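You operate a simulated robot arm through the tools that you are given. There is no shell and no other tool. Be economical: measure what you need, move in short steps, check, and stop when the job is done.

Carry out the task below with a simulated robot arm. There is one attempt and no reset: what you move stays moved.

JOB
Shake sugar over the tofu in the white beaker till it is covered.
Fine: seat the beaker in the low steel ring, put the yellow shaker back, set the beaker on the yellow mat.

The check looks at the end state, three seconds after you hand in, the way a careful person would. Anything else that was tipped, shoved, dropped, spilled or broken makes it a failure.

ROBOT AND FRAMES
A 7-joint arm with a two-finger parallel gripper, fixed in place. Base frame: the origin is at the foot of the arm, x ahead of it, y to its left, z up; the work surface is at about z = 85. Readings come in cm, rad, newtons and seconds.
With the tool pointing down near the work surface it reaches from about 24 to 68 cm from the base axis. Its first joint turns from -1.152 to 1.152 rad. Payload 2.4 kg.
The TCP is the grasp point between the finger pads, 3 cm short of the fingertips. In the tool frame z runs along the fingers and y along their closing line. The gripper opens to 9.4 cm. The fingers are 2.8 cm wide and 1 cm thick; the gripper's body (5 by 9.6 cm) begins 5.5 cm behind the TCP.
Orientation is that of the tool frame in the base frame, as a unit quaternion [x, y, z, w]. With the fingers straight down and closing along the base's y, the tool's x points along the base's -x, its y along +y and its z along -z.

CONTROLS
- The arm moves only by the tool send_rows. Its argument "plan" is a list of rows, each an object of numbers (a shift or turn left out is 0, a gripper value left out holds the last): "x", "y", "z": the shift along the tool's x, y, z in units of 150 mm (1.0 is 150 mm); "ax", "ay", "az": the turn, a rotation vector about the tool's x, y, z in units of 90 degrees (1.0 is 90 degrees); "fingers": the finger opening in cm, from 0 to 9.4. In form: [{"x": .., "y": .., "z": .., "ax": .., "ay": .., "az": .., "fingers": ..}, ...]. A call has 1 to 12 rows; each row is the pose to reach, as a shift and turn from the pose commanded when the call began, along the tool's axes at that moment. A call with a number of a shift or a turn outside -1 to 1 is refused whole. Rows are played at 5 a second. More than 5 cm and 0.15 rad between two rows, or a gripper value outside its range, and nothing of the call is played. Where a pose cannot be reached the arm comes as near as it can. A force on the tool above 40 N (or 10 N above the force at the start of the call, whichever is more), or a blocked arm, ends the call early, and 0.2 s more pass. Each finger travels about 15.3 cm/s and halts on what it meets, pressing with about 35 N; the grip force reading is that of the motor and also rises with nothing between the fingers. The clock runs only during rows and for 0.2 s after the last one: add rows that repeat a pose to give the fingers time. It gives the time, the measured TCP pose, the force on the tool (base axes), the opening and the grip force at its end, in the units of the frame above (readings bear some noise), and new pictures: "views" is both (left out), scene, wrist or none.
- Cameras (640 x 400 px; columns grow to the right, rows downward): "scene" is fixed at [3.62, 47.52, 143.87]; the picture's right is [-0.76, -0.65, 0.00], its down [-0.41, 0.47, -0.78] and it looks along [0.51, -0.59, -0.62] (base axes); focal length 336 px, centre (320, 200). "wrist" rides on the gripper at [-3.7, 0, -5.8] in the tool frame; the picture's right is [0.00, -1.00, 0.00], its down [0.97, 0.00, -0.24] and it looks along [0.24, 0.00, 0.97] (tool axes); focal length 218 px, centre (320, 200).
- measure_at(camera, pixels): for up to 12 pixels [column, row] of the newest picture of that camera ("zoom" is the newest enlarged one), the place [x, y, z] in the base frame of the surface seen there, good to about 0.3 cm. The clock stands still meanwhile.
- inspect(camera, box): a new picture of the part [left, top, right, bottom] of that camera's present view, enlarged. The clock stands still meanwhile.
- hand_in(): hands the job in; it is judged then, once.

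Work in short steps. Measure before you move; look again where a grasp or a placing could have gone wrong, and mend it. You have 80 turns and 120 pictures in all, those below and enlarged ones among them. Open the gripper and draw the arm clear of the work before you hand the job in, unless the task says otherwise; then end with one line.

The tools are called after "Call:" as name(argument=value, ...) on one line, values as JSON. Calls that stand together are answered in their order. send_rows: Moves the arm, as the interface text tells. Its arguments: {"type":"object","properties":{"plan":{"type":"array","items":{"type":"object","properties":{"x":{"type":"number"},"y":{"type":"number"},"z":{"type":"number"},"ax":{"type":"number"},"ay":{"type":"number"},"az":{"type":"number"},"fingers":{"type":"number"}}}},"views":{"type":"string","enum":["both","scene","wrist","none"]}},"required":["plan"]} The other tools are called the same way: measure_at (camera, pixels) gives the place of the surface under pixels of a picture; inspect (camera, box) takes an enlarged picture of a part of a camera's view; hand_in () hands the job in.

At the start:

```text
time_s: 0.0
tcp_pos: [42.99, 18.13, 112.5]
tcp_rot: [0.0, 1.0, 0.0, 0.001]
contact_force: [-0.3, 0.0, -0.4]
grip_width: 9.39
grip_force: 0.0
```

scene: 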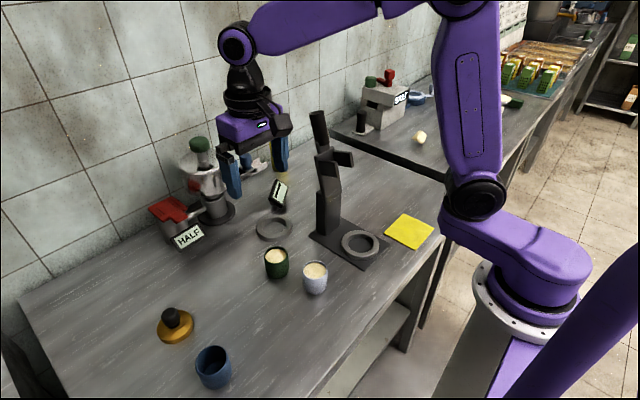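
wrist: 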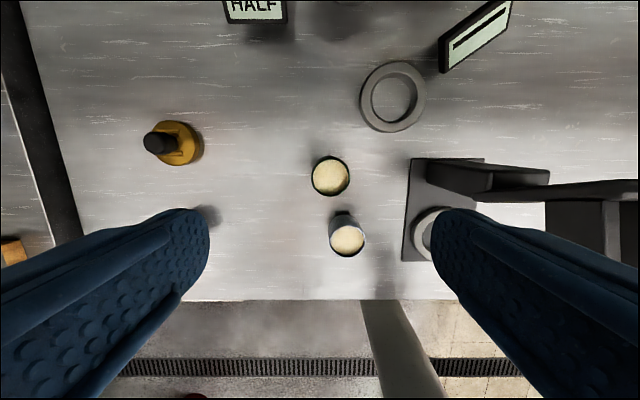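

The scene shows the white beaker near (315,277), and a ring on the table (274,228) plus a stand with a ring at (360,243). I'll enlarge the important areas to find the yellow shaker and read labels.

Call:
inspect(camera="scene", box=[140, 90, 300, 260])

Call:
inspect(camera="scene", box=[250, 100, 450, 300])

```text
2.35 times, centred on (220, 175) of scene
```

zoom: 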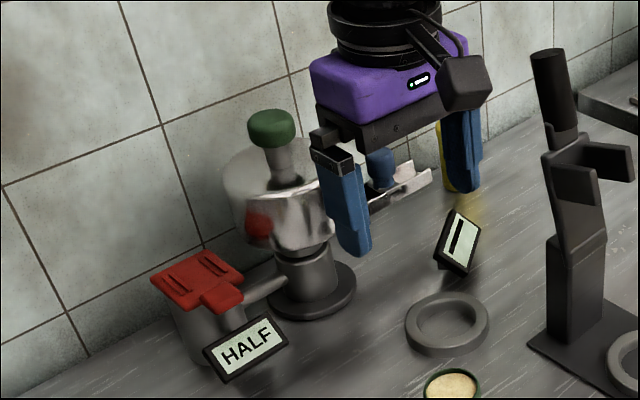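

```text
2.00 times, centred on (350, 200) of scene
```

zoom: 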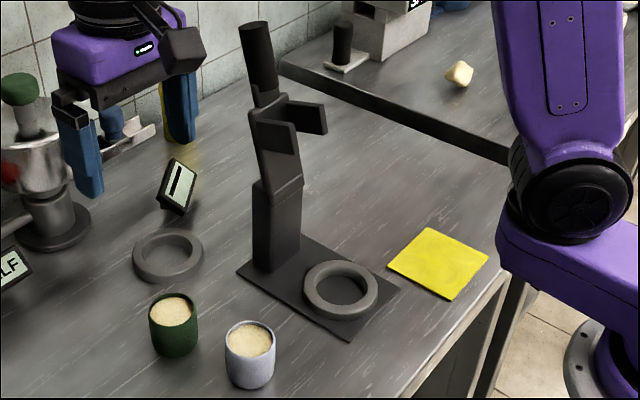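

The gripper hides the yellow object behind it. I'll measure the known things before moving out of the way.

Call:
measure_at(camera="scene", pixels=[[315, 270], [275, 256], [273, 219], [360, 236], [408, 231], [318, 113], [345, 158], [278, 195], [200, 145], [187, 235], [256, 168], [330, 228]])

Call:
measure_at(camera="wrist", pixels=[[347, 240], [330, 177], [392, 97], [365, 97], [422, 97], [392, 66], [392, 129], [470, 40], [255, 5], [435, 235], [500, 180], [540, 300]])

```text
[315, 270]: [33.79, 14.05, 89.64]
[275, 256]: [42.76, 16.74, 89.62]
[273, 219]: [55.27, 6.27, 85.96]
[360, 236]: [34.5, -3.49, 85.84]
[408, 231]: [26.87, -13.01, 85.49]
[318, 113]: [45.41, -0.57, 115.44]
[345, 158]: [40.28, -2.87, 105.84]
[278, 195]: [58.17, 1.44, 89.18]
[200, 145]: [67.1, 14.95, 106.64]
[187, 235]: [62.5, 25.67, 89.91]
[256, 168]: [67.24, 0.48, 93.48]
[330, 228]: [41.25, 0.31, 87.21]
```

```text
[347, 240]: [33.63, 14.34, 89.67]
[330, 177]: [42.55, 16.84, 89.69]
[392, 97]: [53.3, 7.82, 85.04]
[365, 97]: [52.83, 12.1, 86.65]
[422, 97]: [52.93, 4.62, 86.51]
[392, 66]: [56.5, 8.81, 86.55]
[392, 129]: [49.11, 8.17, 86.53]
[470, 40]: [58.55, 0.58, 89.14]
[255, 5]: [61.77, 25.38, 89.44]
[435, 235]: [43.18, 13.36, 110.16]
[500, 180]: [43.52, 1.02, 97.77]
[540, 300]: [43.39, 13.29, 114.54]
```

I draw the arm back toward +y and -x to uncover the far objects.

Call:
send_rows(plan=[{"x": 0.15, "y": 0.22}, {"x": 0.3, "y": 0.44}, {"x": 0.45, "y": 0.66}, {"x": 0.6, "y": 0.88}, {"x": 0.6, "y": 0.88}], views="both")

Call:
inspect(camera="scene", box=[150, 90, 310, 260])

```text
time_s: 1.2
tcp_pos: [34.09, 31.36, 112.56]
tcp_rot: [0.0, 1.0, -0.001, 0.0]
contact_force: [-0.3, -0.7, 0.6]
grip_width: 9.42
grip_force: 0.0
```

scene: 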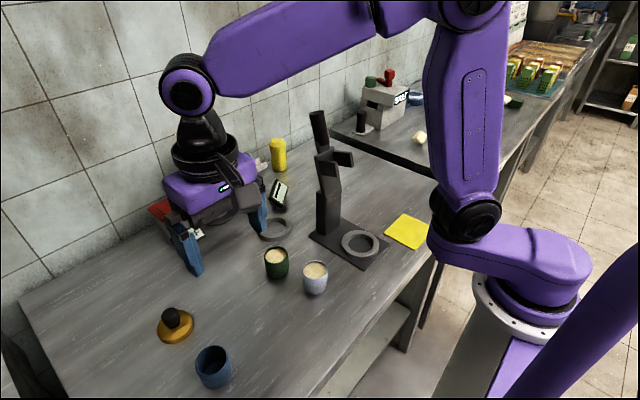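
wrist: 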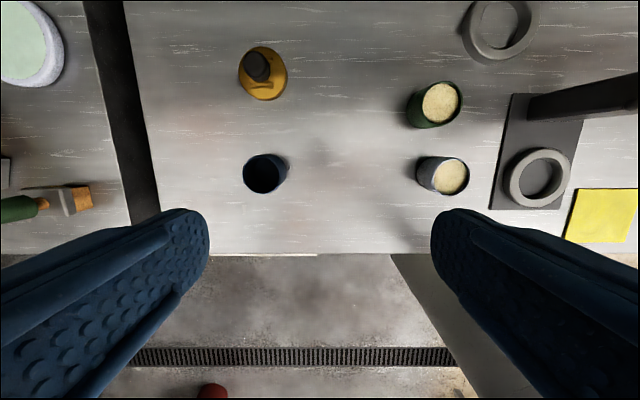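

```text
2.35 times, centred on (230, 175) of scene
```

zoom: 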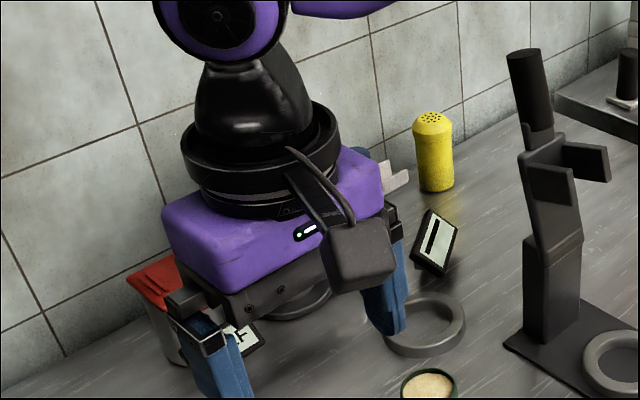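

The yellow shaker is now visible at (278,155). Measure it and zoom in on the sign.

Call:
inspect(camera="scene", box=[250, 125, 310, 225])

Call:
measure_at(camera="scene", pixels=[[278, 140], [278, 155], [271, 155], [285, 155], [279, 171], [263, 165], [278, 195], [280, 206], [318, 113], [330, 152], [349, 156], [328, 200]])

Call:
measure_at(camera="wrist", pixels=[[540, 177], [540, 151], [540, 206], [511, 177], [570, 177], [606, 215], [450, 178], [441, 102], [265, 172], [256, 66], [500, 205], [520, 97]])

```text
4.00 times, centred on (280, 175) of scene
```

zoom: 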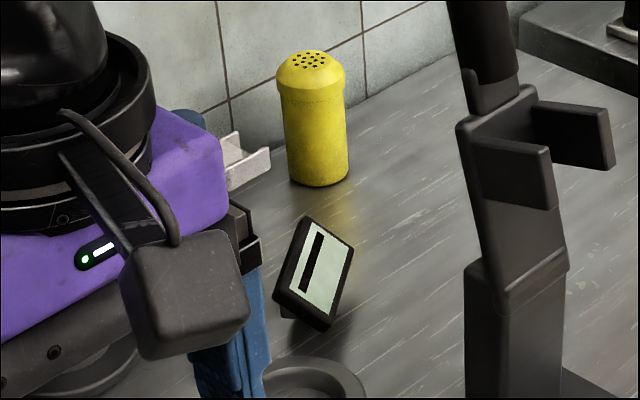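

```text
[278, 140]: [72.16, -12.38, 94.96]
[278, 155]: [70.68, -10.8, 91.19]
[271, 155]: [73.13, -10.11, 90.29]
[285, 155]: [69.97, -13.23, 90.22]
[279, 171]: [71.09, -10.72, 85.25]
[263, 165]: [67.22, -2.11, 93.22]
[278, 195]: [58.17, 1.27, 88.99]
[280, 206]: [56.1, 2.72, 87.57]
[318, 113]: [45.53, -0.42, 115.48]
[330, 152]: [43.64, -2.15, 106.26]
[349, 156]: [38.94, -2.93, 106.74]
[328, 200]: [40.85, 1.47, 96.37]
```

```text
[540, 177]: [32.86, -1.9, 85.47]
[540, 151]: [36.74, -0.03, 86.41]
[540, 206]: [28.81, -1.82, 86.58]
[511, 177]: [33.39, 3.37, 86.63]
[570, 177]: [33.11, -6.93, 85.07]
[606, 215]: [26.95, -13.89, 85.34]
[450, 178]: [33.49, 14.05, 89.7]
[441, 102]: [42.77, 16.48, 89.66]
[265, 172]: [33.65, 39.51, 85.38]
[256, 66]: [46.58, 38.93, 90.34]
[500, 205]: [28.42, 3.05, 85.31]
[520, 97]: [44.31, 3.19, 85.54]
```

The shaker stands at about (71.5,-12), 10 cm tall. I raise the arm and swing it over to the right for an unobstructed look at the back row.

Call:
send_rows(plan=[{"z": -0.3}, {"z": -0.6}, {"z": -0.9}, {"z": -0.9}], views="none")

Call:
send_rows(plan=[{"y": -0.3}, {"y": -0.6}, {"y": -0.9}, {"y": -0.9}], views="none")

Call:
send_rows(plan=[{"y": -0.3}, {"y": -0.6}, {"y": -0.9}, {"y": -1.0}, {"y": -1.0}], views="none")

Call:
send_rows(plan=[{"y": -0.3}, {"y": -0.6}, {"y": -0.9}, {"y": -1.0}, {"y": -1.0}], views="both")

Call:
inspect(camera="scene", box=[130, 110, 310, 260])

```text
time_s: 2.2
tcp_pos: [33.9, 31.29, 126.01]
tcp_rot: [0.0, 1.0, 0.0, 0.0]
contact_force: [-0.2, 0.3, 0.2]
grip_width: 9.39
grip_force: 0.1
```

```text
time_s: 3.2
tcp_pos: [33.95, 18.03, 126.02]
tcp_rot: [0.0, 1.0, -0.001, 0.0]
contact_force: [1.0, -0.5, -1.1]
grip_width: 9.39
grip_force: 0.1
```

```text
time_s: 4.4
tcp_pos: [34.0, 2.7, 125.89]
tcp_rot: [0.0, 1.0, 0.0, -0.001]
contact_force: [0.6, 0.0, 0.1]
grip_width: 9.41
grip_force: 0.1
```

```text
time_s: 5.6
tcp_pos: [33.83, -12.17, 125.9]
tcp_rot: [0.0, 1.0, -0.001, 0.0]
contact_force: [0.6, 0.1, -0.8]
grip_width: 9.39
grip_force: 0.2
```

scene: 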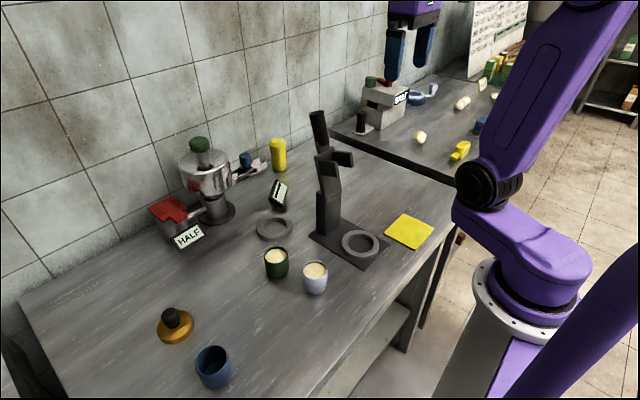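
wrist: 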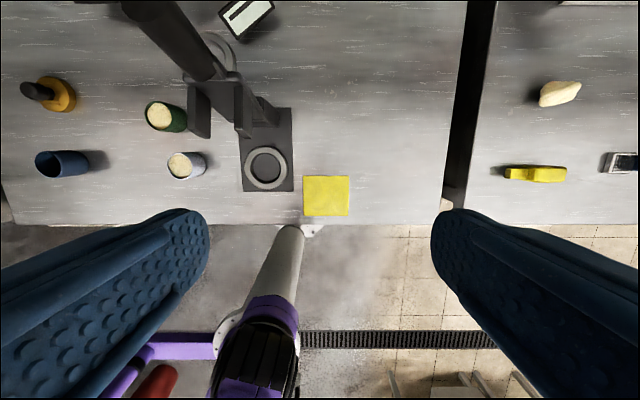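

```text
2.67 times, centred on (220, 185) of scene
```

zoom: 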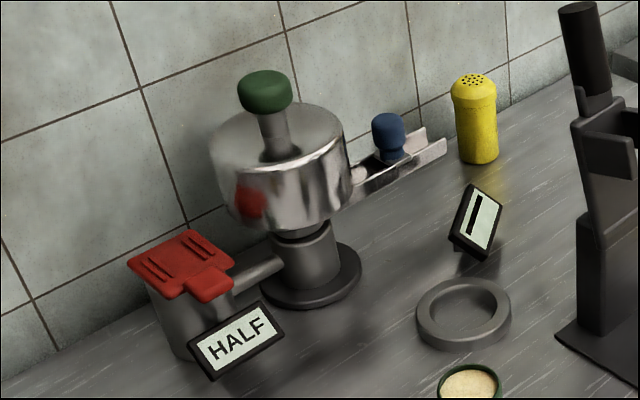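

Two candidates for the "low steel ring" remain. I zoom in on both.

Call:
inspect(camera="scene", box=[240, 180, 400, 280])

Call:
inspect(camera="scene", box=[290, 100, 390, 200])

Call:
inspect(camera="wrist", box=[120, 0, 360, 220])

Call:
inspect(camera="scene", box=[240, 230, 340, 310])

```text
4.00 times, centred on (320, 230) of scene
```

zoom: 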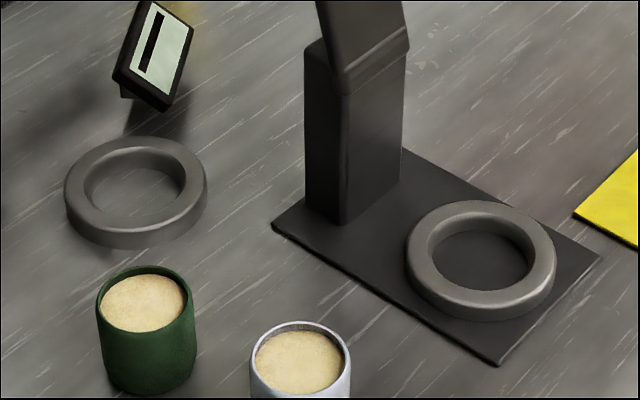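

```text
4.00 times, centred on (340, 150) of scene
```

zoom: 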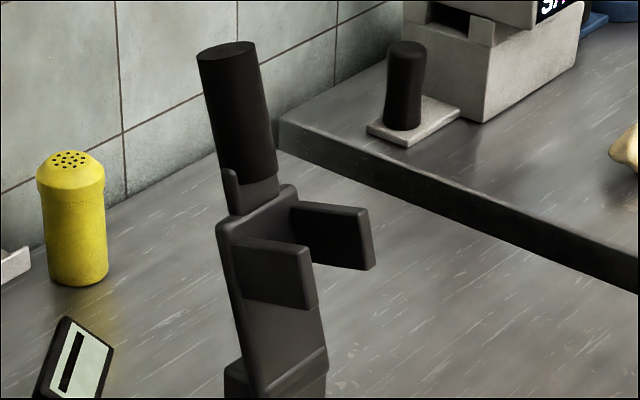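

```text
1.82 times, centred on (240, 110) of wrist
```

zoom: 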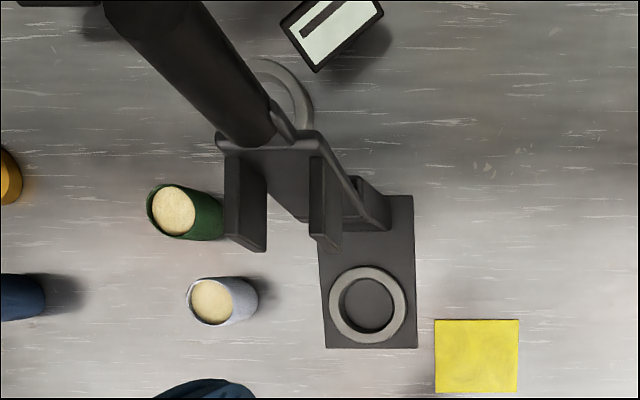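

```text
5.00 times, centred on (290, 270) of scene
```

zoom: 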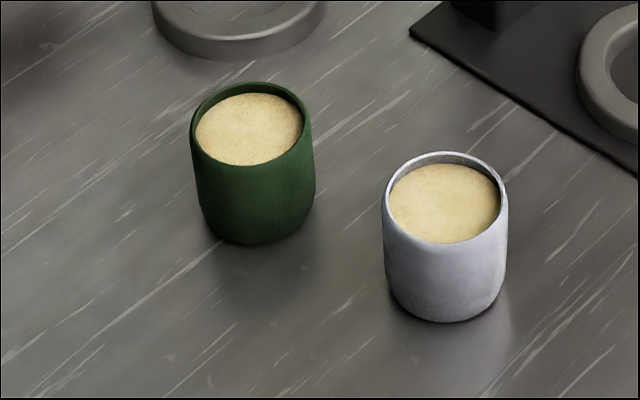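

The flat ring on the tabletop (53,8), with a display next to it, is the low steel ring. The one on the stand sits on a plate under a fork. I move over the white beaker for an accurate look.

Call:
send_rows(plan=[{"y": 0.3}, {"y": 0.6}, {"y": 0.9}, {"y": 1.0}, {"y": 1.0}], views="none")

Call:
send_rows(plan=[{"y": 0.3}, {"y": 0.6}, {"y": 0.753}, {"y": 0.753, "z": 0.3}, {"y": 0.753, "z": 0.6}, {"y": 0.753, "z": 0.9}, {"y": 0.753, "z": 1.0}, {"y": 0.753, "z": 1.0}], views="none")

Call:
send_rows(plan=[{"z": 0.3}, {"z": 0.4}, {"z": 0.4}], views="wrist")

```text
time_s: 6.8
tcp_pos: [33.77, 3.03, 126.15]
tcp_rot: [0.0, 1.0, -0.001, 0.0]
contact_force: [-0.3, -0.5, -0.2]
grip_width: 9.4
grip_force: 0.1
```

```text
time_s: 8.6
tcp_pos: [34.12, 14.16, 111.16]
tcp_rot: [0.0, 1.0, -0.001, 0.0]
contact_force: [0.6, 0.3, -0.2]
grip_width: 9.4
grip_force: 0.0
```

```text
time_s: 9.4
tcp_pos: [34.03, 14.19, 105.09]
tcp_rot: [0.0, 1.0, 0.0, 0.001]
contact_force: [0.7, -0.1, 0.2]
grip_width: 9.37
grip_force: 0.1
```

wrist: 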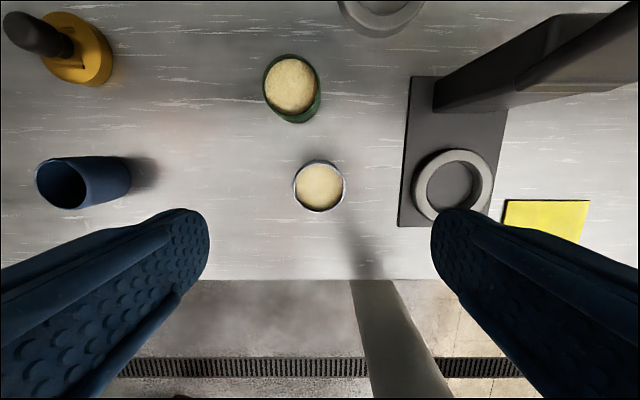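

Beaker is centred near (319,186). I measure its rim.

Call:
measure_at(camera="wrist", pixels=[[319, 187], [295, 187], [344, 187], [319, 162], [319, 212], [319, 175], [425, 185], [484, 185], [454, 155], [454, 217]])

Call:
inspect(camera="wrist", box=[270, 140, 370, 230])

```text
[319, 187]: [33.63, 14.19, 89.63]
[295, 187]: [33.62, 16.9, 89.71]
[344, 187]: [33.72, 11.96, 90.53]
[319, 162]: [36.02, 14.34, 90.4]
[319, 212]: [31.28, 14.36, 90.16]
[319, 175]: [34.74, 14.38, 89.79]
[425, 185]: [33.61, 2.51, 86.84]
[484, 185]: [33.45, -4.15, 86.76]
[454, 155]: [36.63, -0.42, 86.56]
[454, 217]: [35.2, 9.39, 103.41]
```

```text
4.44 times, centred on (320, 185) of wrist
```

zoom: 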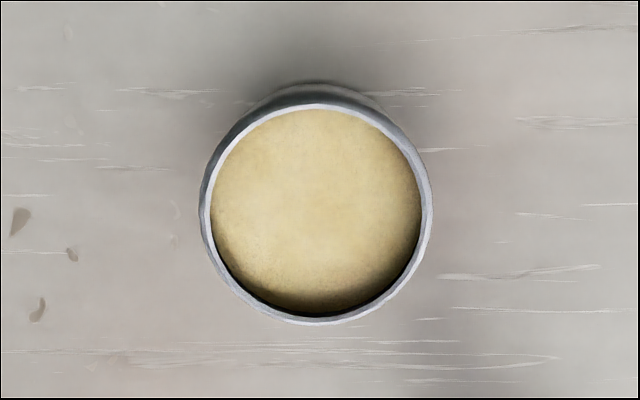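

Rim at z≈90.5, centre (33.65,14.3), radius 2.5. I descend to TCP z≈90.1 (tips 87.1, so they stay above the ring when seating) and close.

Call:
send_rows(plan=[{"x": 0.025, "y": 0.007, "z": 0.3}, {"x": 0.025, "y": 0.007, "z": 0.6}, {"x": 0.025, "y": 0.007, "z": 0.8}, {"x": 0.025, "y": 0.007, "z": 1.0}, {"x": 0.025, "y": 0.007, "z": 1.0}], views="scene")

Call:
send_rows(plan=[{"fingers": 6.0}, {"fingers": 5.0}, {"fingers": 4.0}, {"fingers": 4.0}], views="both")

```text
time_s: 10.6
tcp_pos: [33.59, 14.22, 90.23]
tcp_rot: [0.0, 1.0, 0.0, 0.0]
contact_force: [-0.3, 0.2, -0.3]
grip_width: 9.41
grip_force: 0.1
```

scene: 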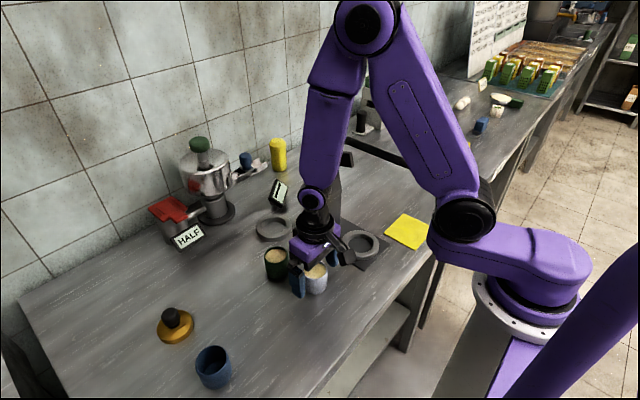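

```text
time_s: 11.6
tcp_pos: [33.54, 14.22, 90.18]
tcp_rot: [0.0, 1.0, 0.0, 0.001]
contact_force: [2.1, 0.0, 6.0]
grip_width: 5.01
grip_force: 34.8
```

scene: 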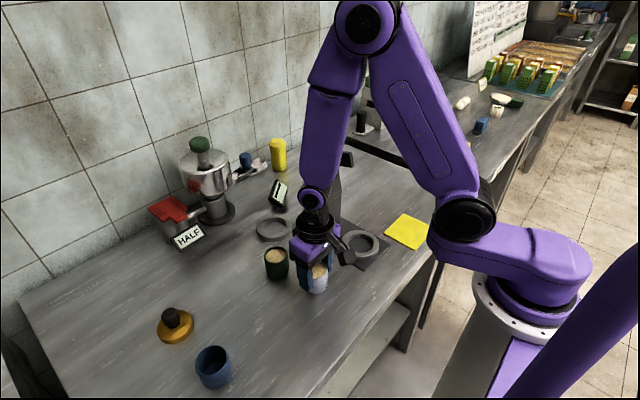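
wrist: 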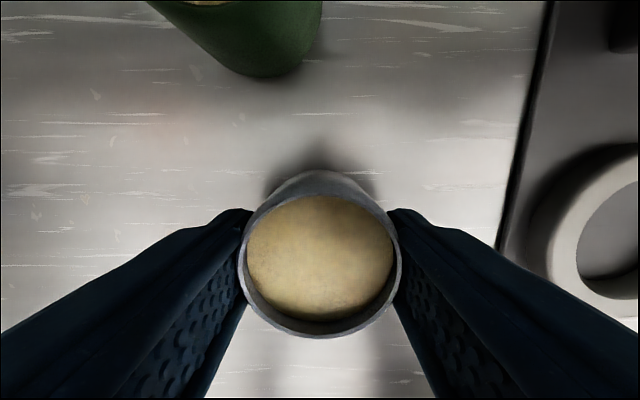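

Beaker gripped (5.0 cm). I lift 14 cm and move part of the way toward the ring to view it.

Call:
send_rows(plan=[{"z": -0.15}, {"z": -0.4}, {"z": -0.65}, {"z": -0.93}, {"x": -0.25, "y": -0.05, "z": -0.93}, {"x": -0.5, "y": -0.1, "z": -0.93}, {"x": -0.7, "y": -0.15, "z": -0.93}, {"x": -0.8, "y": -0.2, "z": -0.93}, {"x": -0.8, "y": -0.2, "z": -0.93}], views="both")

```text
time_s: 13.6
tcp_pos: [45.64, 11.36, 103.99]
tcp_rot: [-0.001, 1.0, 0.0, 0.0]
contact_force: [-0.5, 1.0, -1.1]
grip_width: 5.05
grip_force: 35.1
```

scene: 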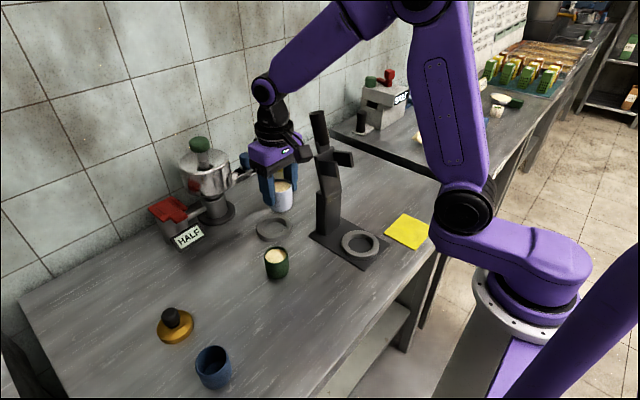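
wrist: 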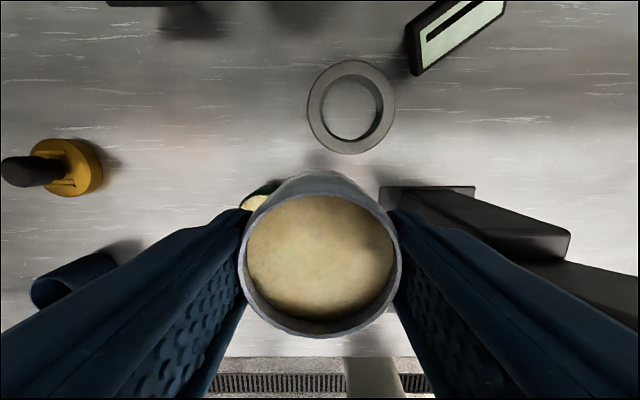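

Ring is visible around (351,107). I measure its rim and the bracketing points.

Call:
measure_at(camera="wrist", pixels=[[351, 65], [351, 149], [312, 106], [391, 106], [351, 80], [351, 136], [324, 106], [378, 106], [323, 78], [379, 136], [323, 136], [379, 78]])

Call:
measure_at(camera="wrist", pixels=[[414, 46], [420, 72], [470, 20], [438, 38], [500, 10], [320, 258], [320, 333], [320, 195]])

Call:
inspect(camera="wrist", box=[290, 50, 410, 170])

```text
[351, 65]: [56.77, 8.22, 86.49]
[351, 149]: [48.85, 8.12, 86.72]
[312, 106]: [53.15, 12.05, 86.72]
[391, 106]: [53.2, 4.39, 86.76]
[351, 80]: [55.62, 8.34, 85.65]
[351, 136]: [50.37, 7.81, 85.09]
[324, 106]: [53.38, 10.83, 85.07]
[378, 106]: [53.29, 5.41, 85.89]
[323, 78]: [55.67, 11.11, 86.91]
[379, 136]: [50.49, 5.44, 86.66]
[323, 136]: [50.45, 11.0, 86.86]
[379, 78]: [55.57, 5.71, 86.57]
```

```text
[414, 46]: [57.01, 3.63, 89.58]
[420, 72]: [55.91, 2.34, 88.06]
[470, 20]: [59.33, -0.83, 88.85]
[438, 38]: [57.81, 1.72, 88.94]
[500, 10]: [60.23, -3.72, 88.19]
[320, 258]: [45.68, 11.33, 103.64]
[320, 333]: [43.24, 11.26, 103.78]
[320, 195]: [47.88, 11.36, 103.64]
```

```text
3.33 times, centred on (350, 110) of wrist
```

zoom: 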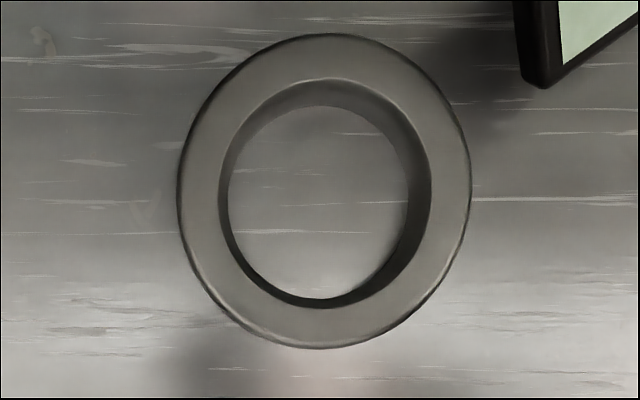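

Ring centre ≈(52.9,8.25), inner diameter ≈5.6 vs beaker 5.0. I move over it and descend to just above the rim, then look.

Call:
send_rows(plan=[{"x": -0.25, "y": -0.1}, {"x": -0.484, "y": -0.207}, {"x": -0.484, "y": -0.207, "z": 0.25}, {"x": -0.484, "y": -0.207, "z": 0.5}, {"x": -0.484, "y": -0.207, "z": 0.72}, {"x": -0.484, "y": -0.207, "z": 0.72}], views="both")

Call:
inspect(camera="scene", box=[230, 150, 350, 250])

```text
time_s: 15.0
tcp_pos: [53.05, 8.06, 93.12]
tcp_rot: [0.0, 1.0, 0.0, 0.0]
contact_force: [0.3, 0.1, -1.4]
grip_width: 5.04
grip_force: 35.4
```

scene: 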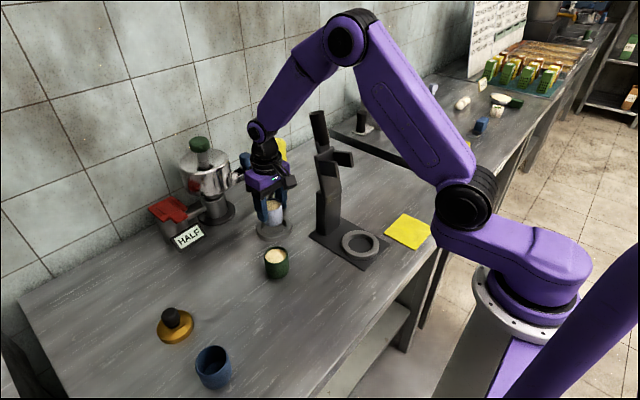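
wrist: 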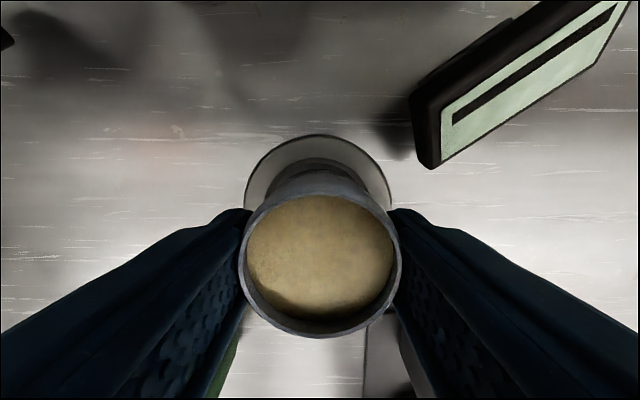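

```text
4.00 times, centred on (290, 200) of scene
```

zoom: 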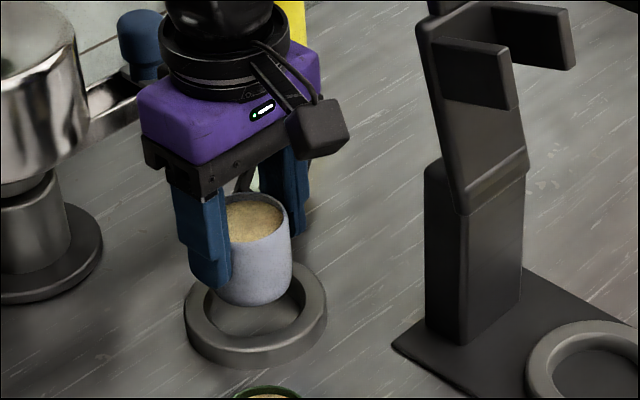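

Alignment is good; the ring's outline centre is ~2 px left, so I shift y +0.1 and lower to z≈90.2.

Call:
send_rows(plan=[{"y": 0.008, "z": 0.05}, {"y": 0.008, "z": 0.1}, {"y": 0.008, "z": 0.15}, {"y": 0.008, "z": 0.193}, {"y": 0.008, "z": 0.193}], views="wrist")

Call:
inspect(camera="scene", box=[230, 150, 350, 250])

```text
time_s: 16.2
tcp_pos: [52.82, 8.28, 90.21]
tcp_rot: [0.0, 1.0, 0.0, 0.0]
contact_force: [0.0, -1.0, -1.6]
grip_width: 5.05
grip_force: 35.4
```

wrist: 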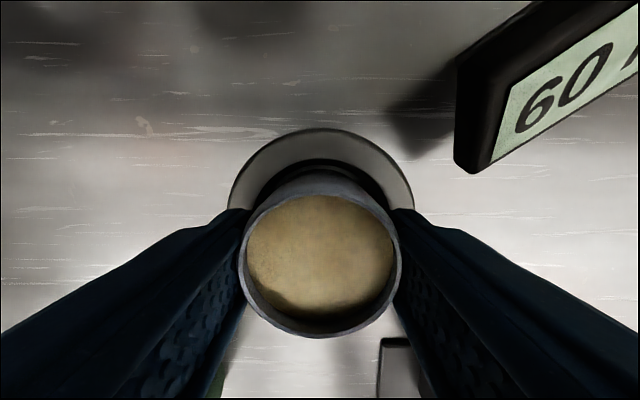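

```text
4.00 times, centred on (290, 200) of scene
```

zoom: 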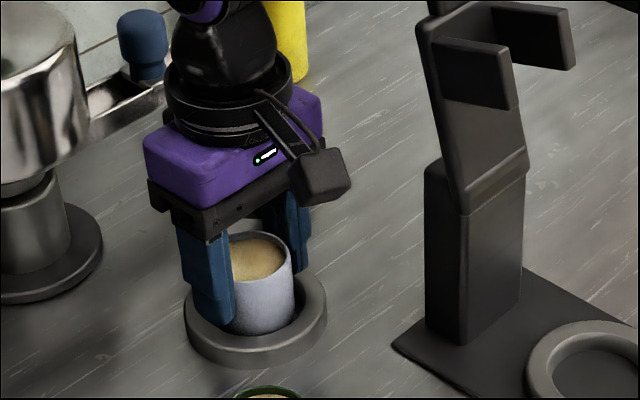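

The display lit up with "60…" so the ring is live. I open to 7 cm and rise.

Call:
send_rows(plan=[{"fingers": 6.0}, {"fingers": 7.0}, {"z": -0.15, "fingers": 7.0}, {"z": -0.45}, {"z": -0.75}, {"z": -1.0}, {"z": -1.0}], views="both")

Call:
inspect(camera="scene", box=[240, 170, 320, 250])

```text
time_s: 17.8
tcp_pos: [52.82, 8.29, 105.59]
tcp_rot: [0.0, 1.0, 0.0, 0.001]
contact_force: [-0.4, -0.3, -0.4]
grip_width: 7.01
grip_force: 0.1
```

scene: 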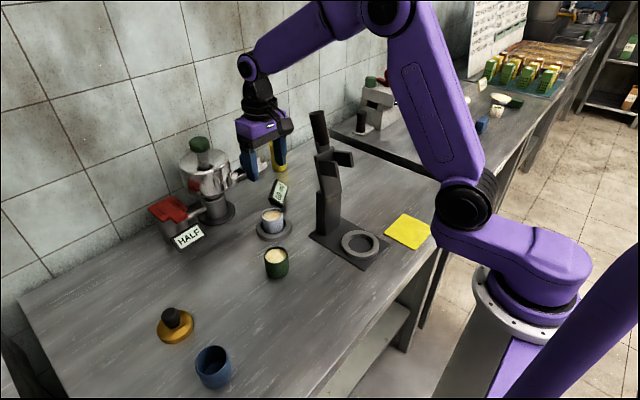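
wrist: 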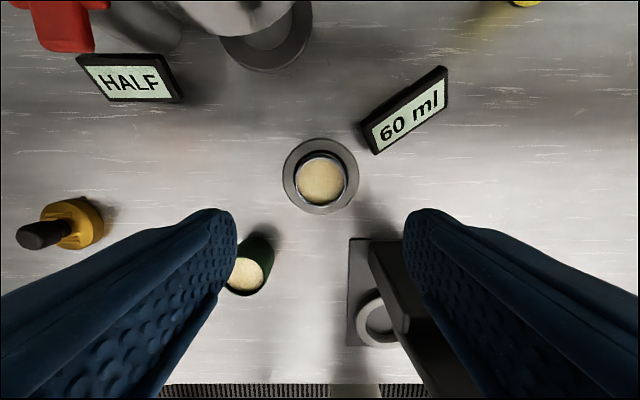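

```text
5.00 times, centred on (280, 210) of scene
```

zoom: 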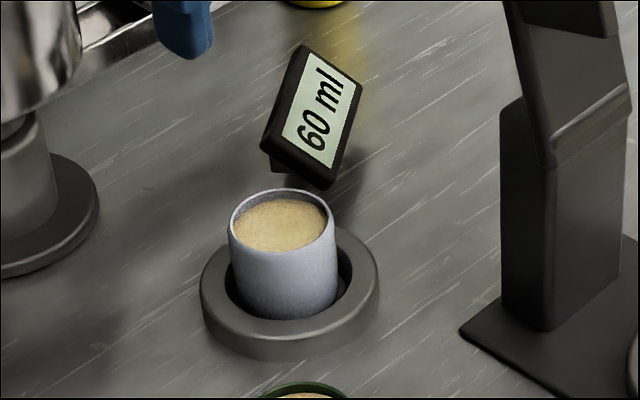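

Beaker is seated (display "60 ml"). Next is the shaker at about (72,-12). It is beyond tool-down reach, so I'll take it with a near-horizontal tool. I rise first, cross to y≈-15, and yaw slightly.

Call:
send_rows(plan=[{"z": -0.3}, {"z": -0.6}, {"z": -0.9}, {"z": -1.0}, {"y": -0.25, "z": -1.0}, {"y": -0.55, "z": -1.0}, {"y": -0.85, "z": -1.0}, {"y": -1.0, "z": -1.0, "fingers": 9.4}, {"y": -1.0, "z": -1.0}], views="none")

Call:
send_rows(plan=[{"y": -0.25}, {"y": -0.5}, {"y": -0.55, "az": -0.085}, {"y": -0.55, "az": -0.167}, {"y": -0.55, "az": -0.167}], views="none")

Call:
send_rows(plan=[{"ay": -0.09}, {"ay": -0.18}, {"ay": -0.27}, {"ay": -0.36}, {"ay": -0.45}, {"ay": -0.54}, {"ay": -0.63}, {"ay": -0.722}, {"ay": -0.722}, {"ay": -0.722}], views="both")

```text
time_s: 19.8
tcp_pos: [52.86, -6.76, 120.31]
tcp_rot: [0.001, 1.0, 0.0, 0.0]
contact_force: [0.6, 0.7, -0.4]
grip_width: 9.36
grip_force: 0.1
```

```text
time_s: 21.0
tcp_pos: [52.89, -15.08, 120.24]
tcp_rot: [-0.132, 0.991, -0.001, 0.0]
contact_force: [0.0, -0.2, 0.1]
grip_width: 9.4
grip_force: 0.1
```

```text
time_s: 23.2
tcp_pos: [52.8, -15.03, 120.16]
tcp_rot: [-0.11, 0.836, 0.07, 0.533]
contact_force: [0.5, -0.7, 0.3]
grip_width: 9.4
grip_force: 0.2
```

scene: 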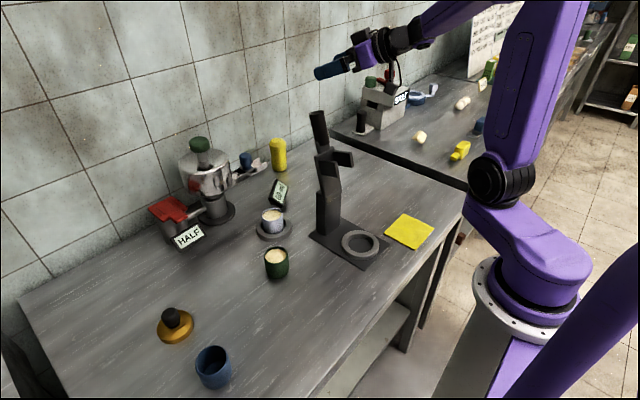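
wrist: 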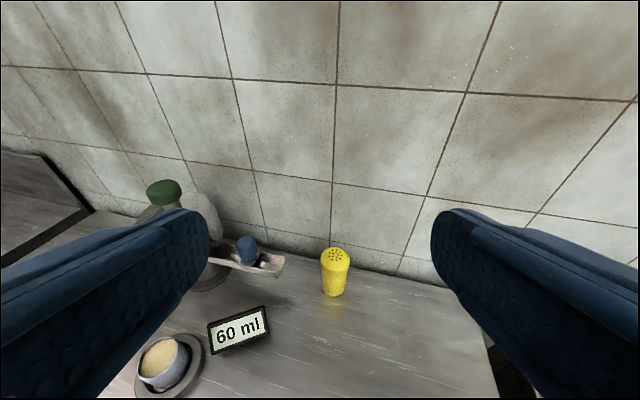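

Orientation is good. I measure the shaker from the wrist view, around (335,272).

Call:
measure_at(camera="wrist", pixels=[[335, 253], [335, 268], [335, 285], [322, 272], [348, 272], [335, 294], [324, 288], [345, 288], [400, 285], [270, 268], [240, 325], [300, 280]])

Call:
inspect(camera="wrist", box=[285, 220, 385, 320])

Call:
measure_at(camera="scene", pixels=[[278, 138], [278, 142], [278, 158], [271, 160], [286, 160], [280, 170]])

```text
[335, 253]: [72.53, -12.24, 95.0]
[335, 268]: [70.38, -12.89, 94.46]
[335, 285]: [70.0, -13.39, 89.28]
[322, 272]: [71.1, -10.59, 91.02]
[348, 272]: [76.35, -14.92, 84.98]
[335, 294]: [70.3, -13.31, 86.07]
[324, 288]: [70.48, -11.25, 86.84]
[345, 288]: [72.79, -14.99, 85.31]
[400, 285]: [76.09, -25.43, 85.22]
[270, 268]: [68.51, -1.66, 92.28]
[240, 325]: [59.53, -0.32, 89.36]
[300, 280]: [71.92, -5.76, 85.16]
```

```text
4.00 times, centred on (335, 270) of wrist
```

zoom: 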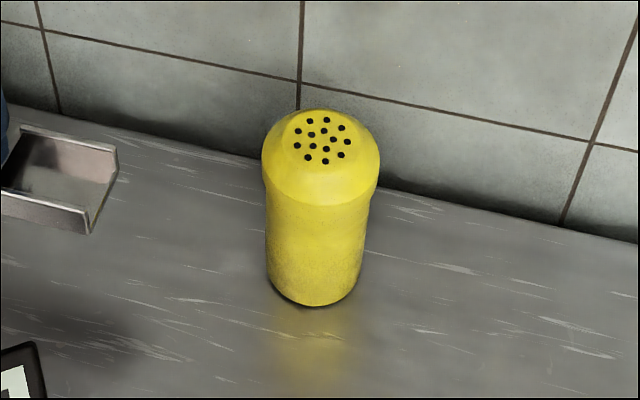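

```text
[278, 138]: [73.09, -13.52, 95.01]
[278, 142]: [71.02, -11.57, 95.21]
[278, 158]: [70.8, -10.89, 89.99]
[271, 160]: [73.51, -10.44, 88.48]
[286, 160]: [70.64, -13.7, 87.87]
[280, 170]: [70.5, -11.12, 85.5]
```

Shaker centre ≈(72.2,-12.3), 10.3 cm tall. I descend halfway to the pre-grasp pose and check clearance.

Call:
send_rows(plan=[{"x": 0.16, "y": -0.019, "z": 0.153}, {"x": 0.32, "y": -0.038, "z": 0.306}, {"x": 0.48, "y": -0.057, "z": 0.46}, {"x": 0.638, "y": -0.077, "z": 0.613}, {"x": 0.638, "y": -0.077, "z": 0.613}], views="scene")

Call:
send_rows(plan=[{"x": 0.16, "y": -0.019, "z": 0.153}, {"x": 0.32, "y": -0.038, "z": 0.306}, {"x": 0.48, "y": -0.057, "z": 0.46}, {"x": 0.638, "y": -0.077, "z": 0.613}, {"x": 0.638, "y": -0.077, "z": 0.613}], views="both")

```text
time_s: 24.4
tcp_pos: [57.18, -14.99, 107.72]
tcp_rot: [-0.111, 0.836, 0.07, 0.533]
contact_force: [0.3, -0.7, 0.3]
grip_width: 9.39
grip_force: 0.1
```

scene: 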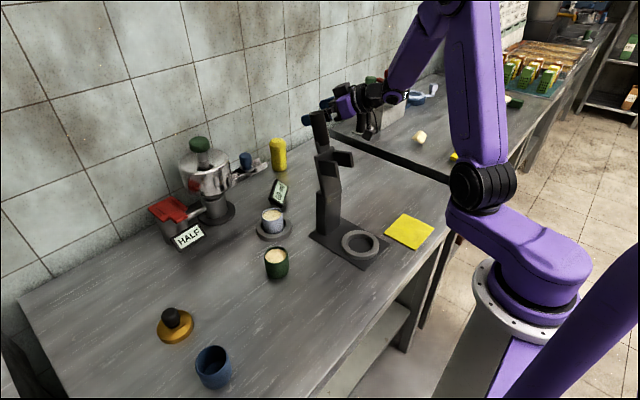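

```text
time_s: 25.6
tcp_pos: [61.74, -14.88, 95.33]
tcp_rot: [-0.111, 0.836, 0.07, 0.533]
contact_force: [0.6, 0.4, 0.3]
grip_width: 9.4
grip_force: 0.1
```

scene: 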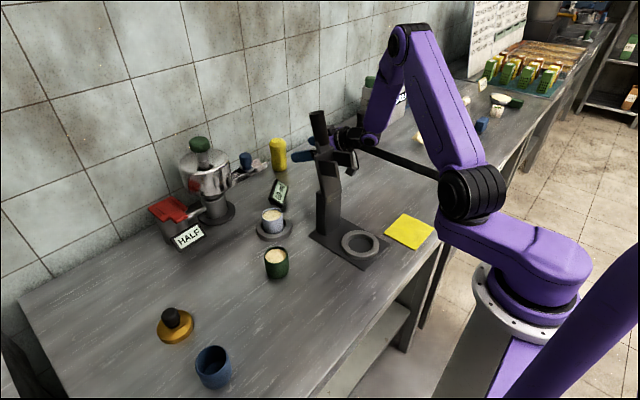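
wrist: 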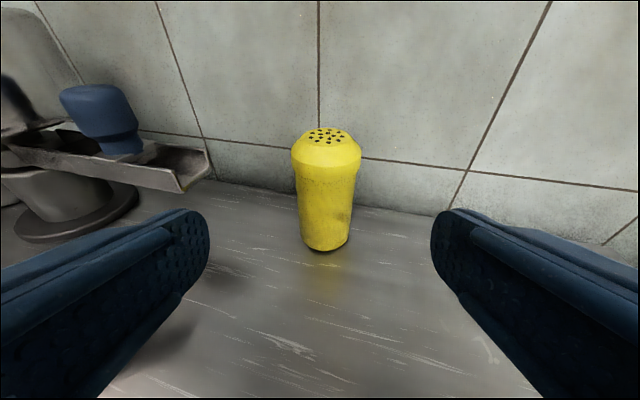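

Shaker is centred at col 325. I check the tray end (210,170) on the left before advancing.

Call:
measure_at(camera="wrist", pixels=[[207, 160], [195, 180], [326, 135], [326, 185], [326, 235], [300, 190], [351, 190]])

```text
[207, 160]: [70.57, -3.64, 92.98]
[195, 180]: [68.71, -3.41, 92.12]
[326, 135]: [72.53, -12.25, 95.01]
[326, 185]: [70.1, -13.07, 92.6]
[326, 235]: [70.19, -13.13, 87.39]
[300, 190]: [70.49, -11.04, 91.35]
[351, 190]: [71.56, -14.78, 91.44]
```

Clearance is fine. I advance 12 cm along the fingers with the opening at 7.6, then close.

Call:
send_rows(plan=[{"x": 0.018, "y": -0.02, "z": 0.2, "fingers": 7.6}, {"x": 0.018, "y": -0.02, "z": 0.4}, {"x": 0.018, "y": -0.02, "z": 0.6}, {"x": 0.018, "y": -0.02, "z": 0.8}, {"x": 0.018, "y": -0.02, "z": 0.8}], views="both")

```text
time_s: 26.8
tcp_pos: [72.05, -12.37, 89.94]
tcp_rot: [-0.11, 0.836, 0.07, 0.533]
contact_force: [-0.3, 0.0, -0.1]
grip_width: 7.63
grip_force: 0.0
```

scene: 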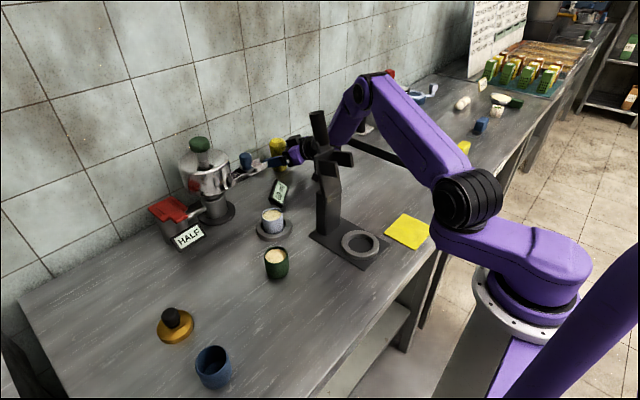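
wrist: 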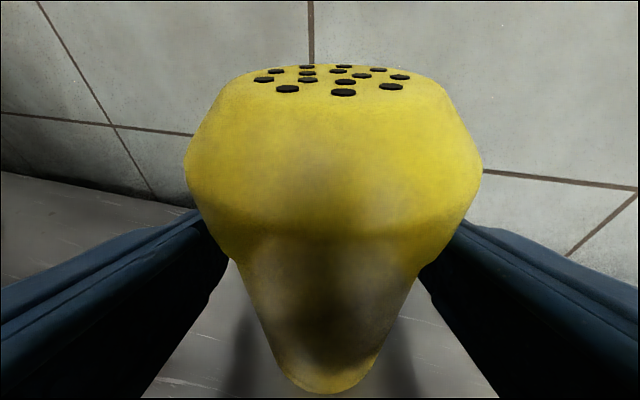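

The shaker sits ~0.35 cm to the right of centre; I shift and close.

Call:
send_rows(plan=[{"y": -0.023}, {"y": -0.023, "fingers": 6.0}, {"y": -0.023, "fingers": 4.5}, {"y": -0.023, "fingers": 3.2}, {"y": -0.023, "fingers": 3.2}], views="wrist")

```text
time_s: 28.0
tcp_pos: [72.18, -12.77, 89.81]
tcp_rot: [-0.11, 0.837, 0.07, 0.532]
contact_force: [0.9, 0.4, 0.8]
grip_width: 5.24
grip_force: 34.8
```

wrist: 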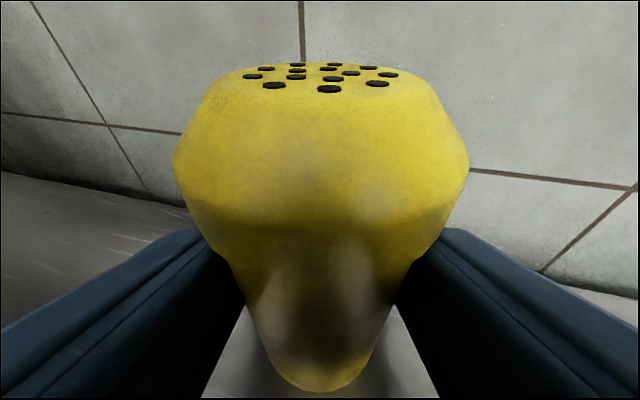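

Gripped at 5.24 cm. I record the grasp pose for the return, and lift straight up.

Call:
send_rows(plan=[{"x": -0.12, "z": -0.056}, {"x": -0.24, "z": -0.113}, {"x": -0.48, "z": -0.225}, {"x": -0.726, "z": -0.338}, {"x": -0.726, "z": -0.338}], views="both")

```text
time_s: 29.2
tcp_pos: [72.16, -12.82, 101.84]
tcp_rot: [-0.11, 0.836, 0.07, 0.532]
contact_force: [-0.1, 0.0, -2.1]
grip_width: 5.22
grip_force: 34.9
```

scene: 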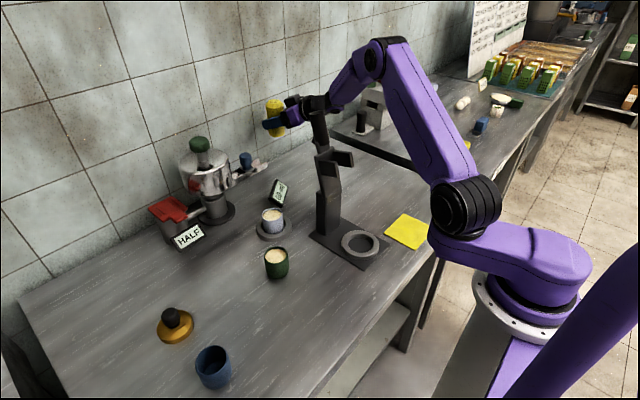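
wrist: 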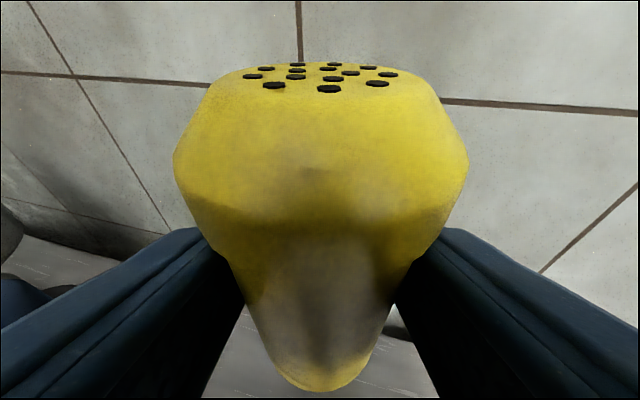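

Shaker held upright. I retract and rise to z≈127 before crossing over the stand.

Call:
send_rows(plan=[{"x": -0.14, "y": 0.021, "z": -0.194}, {"x": -0.28, "y": 0.042, "z": -0.388}, {"x": -0.42, "y": 0.063, "z": -0.581}, {"x": -0.56, "y": 0.083, "z": -0.775}, {"x": -0.56, "y": 0.083, "z": -0.775}], views="none")

Call:
send_rows(plan=[{"x": -0.14, "y": 0.021, "z": -0.194}, {"x": -0.28, "y": 0.042, "z": -0.388}, {"x": -0.42, "y": 0.063, "z": -0.581}, {"x": -0.56, "y": 0.083, "z": -0.775}, {"x": -0.56, "y": 0.083, "z": -0.775}], views="scene")

```text
time_s: 30.4
tcp_pos: [65.23, -13.55, 114.34]
tcp_rot: [-0.112, 0.837, 0.072, 0.531]
contact_force: [-0.2, -0.5, -2.1]
grip_width: 5.2
grip_force: 34.6
```

```text
time_s: 31.6
tcp_pos: [58.26, -13.98, 126.88]
tcp_rot: [-0.111, 0.836, 0.071, 0.532]
contact_force: [-0.4, 0.1, -2.2]
grip_width: 5.22
grip_force: 34.6
```

scene: 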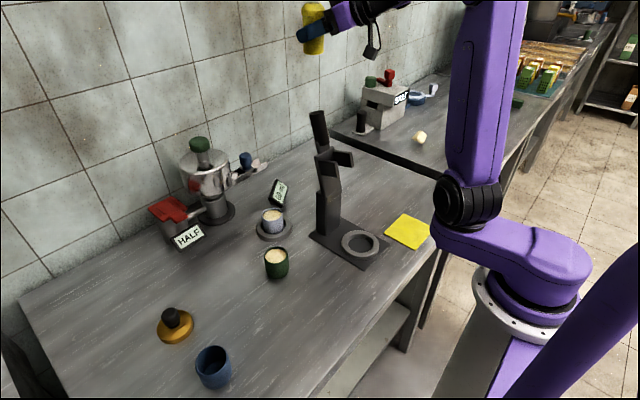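

Now I cross to above the beaker and yaw the tool by -40° so the hand stays clear of the stand.

Call:
send_rows(plan=[{"y": 0.3}, {"y": 0.6}, {"y": 0.9}, {"y": 1.0}, {"y": 1.0}], views="none")

Call:
send_rows(plan=[{"x": -0.024, "y": 0.26, "z": 0.05, "ax": 0.08, "az": 0.037}, {"x": -0.047, "y": 0.52, "z": 0.1, "ax": 0.16, "az": 0.075}, {"x": -0.047, "y": 0.52, "z": 0.1, "ax": 0.24, "az": 0.112}, {"x": -0.047, "y": 0.52, "z": 0.1, "ax": 0.32, "az": 0.149}, {"x": -0.047, "y": 0.52, "z": 0.1, "ax": 0.403, "az": 0.188}, {"x": -0.047, "y": 0.52, "z": 0.1, "ax": 0.403, "az": 0.188}], views="both")

```text
time_s: 32.8
tcp_pos: [54.45, 0.45, 126.88]
tcp_rot: [-0.109, 0.836, 0.069, 0.533]
contact_force: [-0.6, -0.5, -1.6]
grip_width: 5.21
grip_force: 35.0
```

```text
time_s: 34.2
tcp_pos: [53.97, 8.3, 126.89]
tcp_rot: [0.182, 0.824, -0.116, 0.524]
contact_force: [0.5, -0.8, -2.4]
grip_width: 5.17
grip_force: 35.0
out of reach, approached as far as the arm can: row 3, 4
```

scene: 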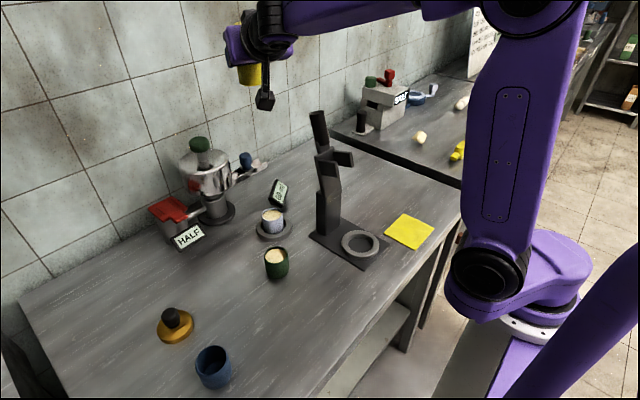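
wrist: 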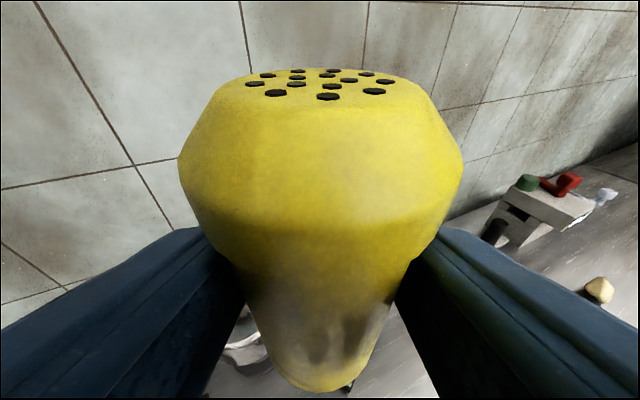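

Now above the beaker region (54,8.3,127). I descend to z≈110.5.

Call:
send_rows(plan=[{"x": 0.25, "z": 0.117}, {"x": 0.5, "z": 0.234}, {"x": 0.75, "z": 0.351}, {"x": 0.99, "z": 0.463}, {"x": 0.99, "z": 0.463}], views="scene")

Call:
send_rows(plan=[{"az": 0.09}, {"az": 0.18}, {"az": 0.27}, {"az": 0.36}, {"az": 0.45}, {"az": 0.54}, {"az": 0.63}, {"az": 0.72}, {"az": 0.81}, {"az": 0.89}, {"az": 0.89}], views="both")

```text
time_s: 35.4
tcp_pos: [53.9, 8.55, 110.41]
tcp_rot: [0.183, 0.824, -0.117, 0.524]
contact_force: [0.3, -0.1, -1.5]
grip_width: 5.19
grip_force: 35.2
```

scene: 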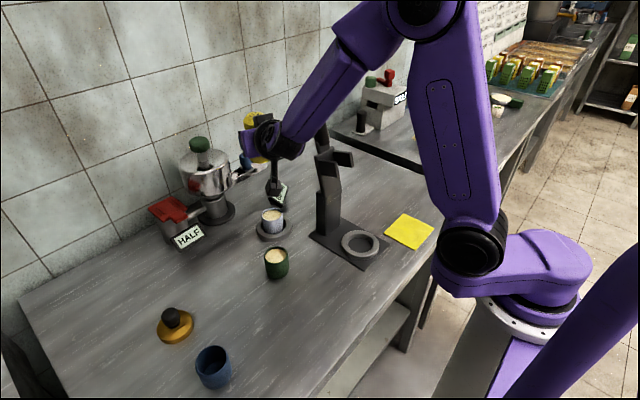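

```text
time_s: 37.8
tcp_pos: [61.09, 11.89, 117.42]
tcp_rot: [0.67, 0.514, 0.246, 0.476]
contact_force: [0.3, 0.0, -1.8]
grip_width: 5.22
grip_force: 35.3
out of reach, approached as far as the arm can: row 4, 5, 7, 8, 9, 10, 11
```

scene: 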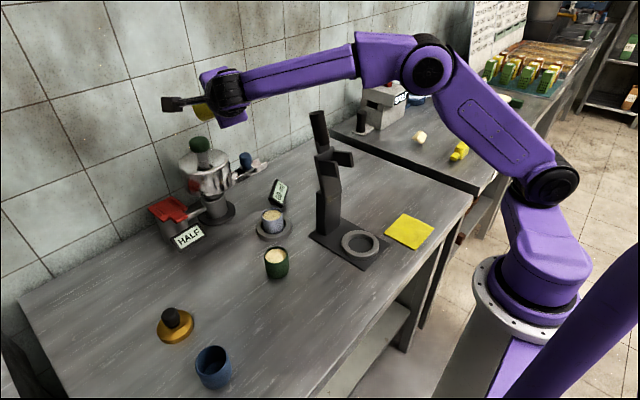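
wrist: 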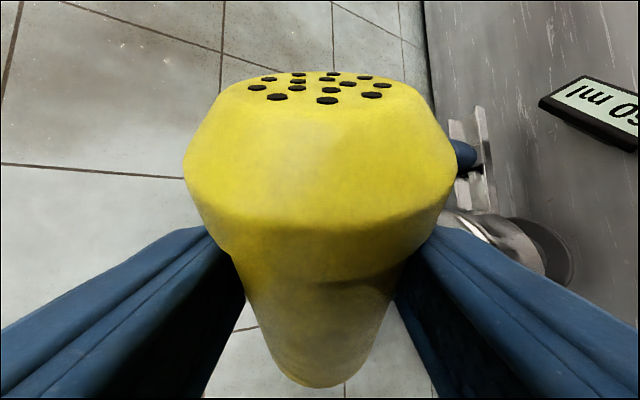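

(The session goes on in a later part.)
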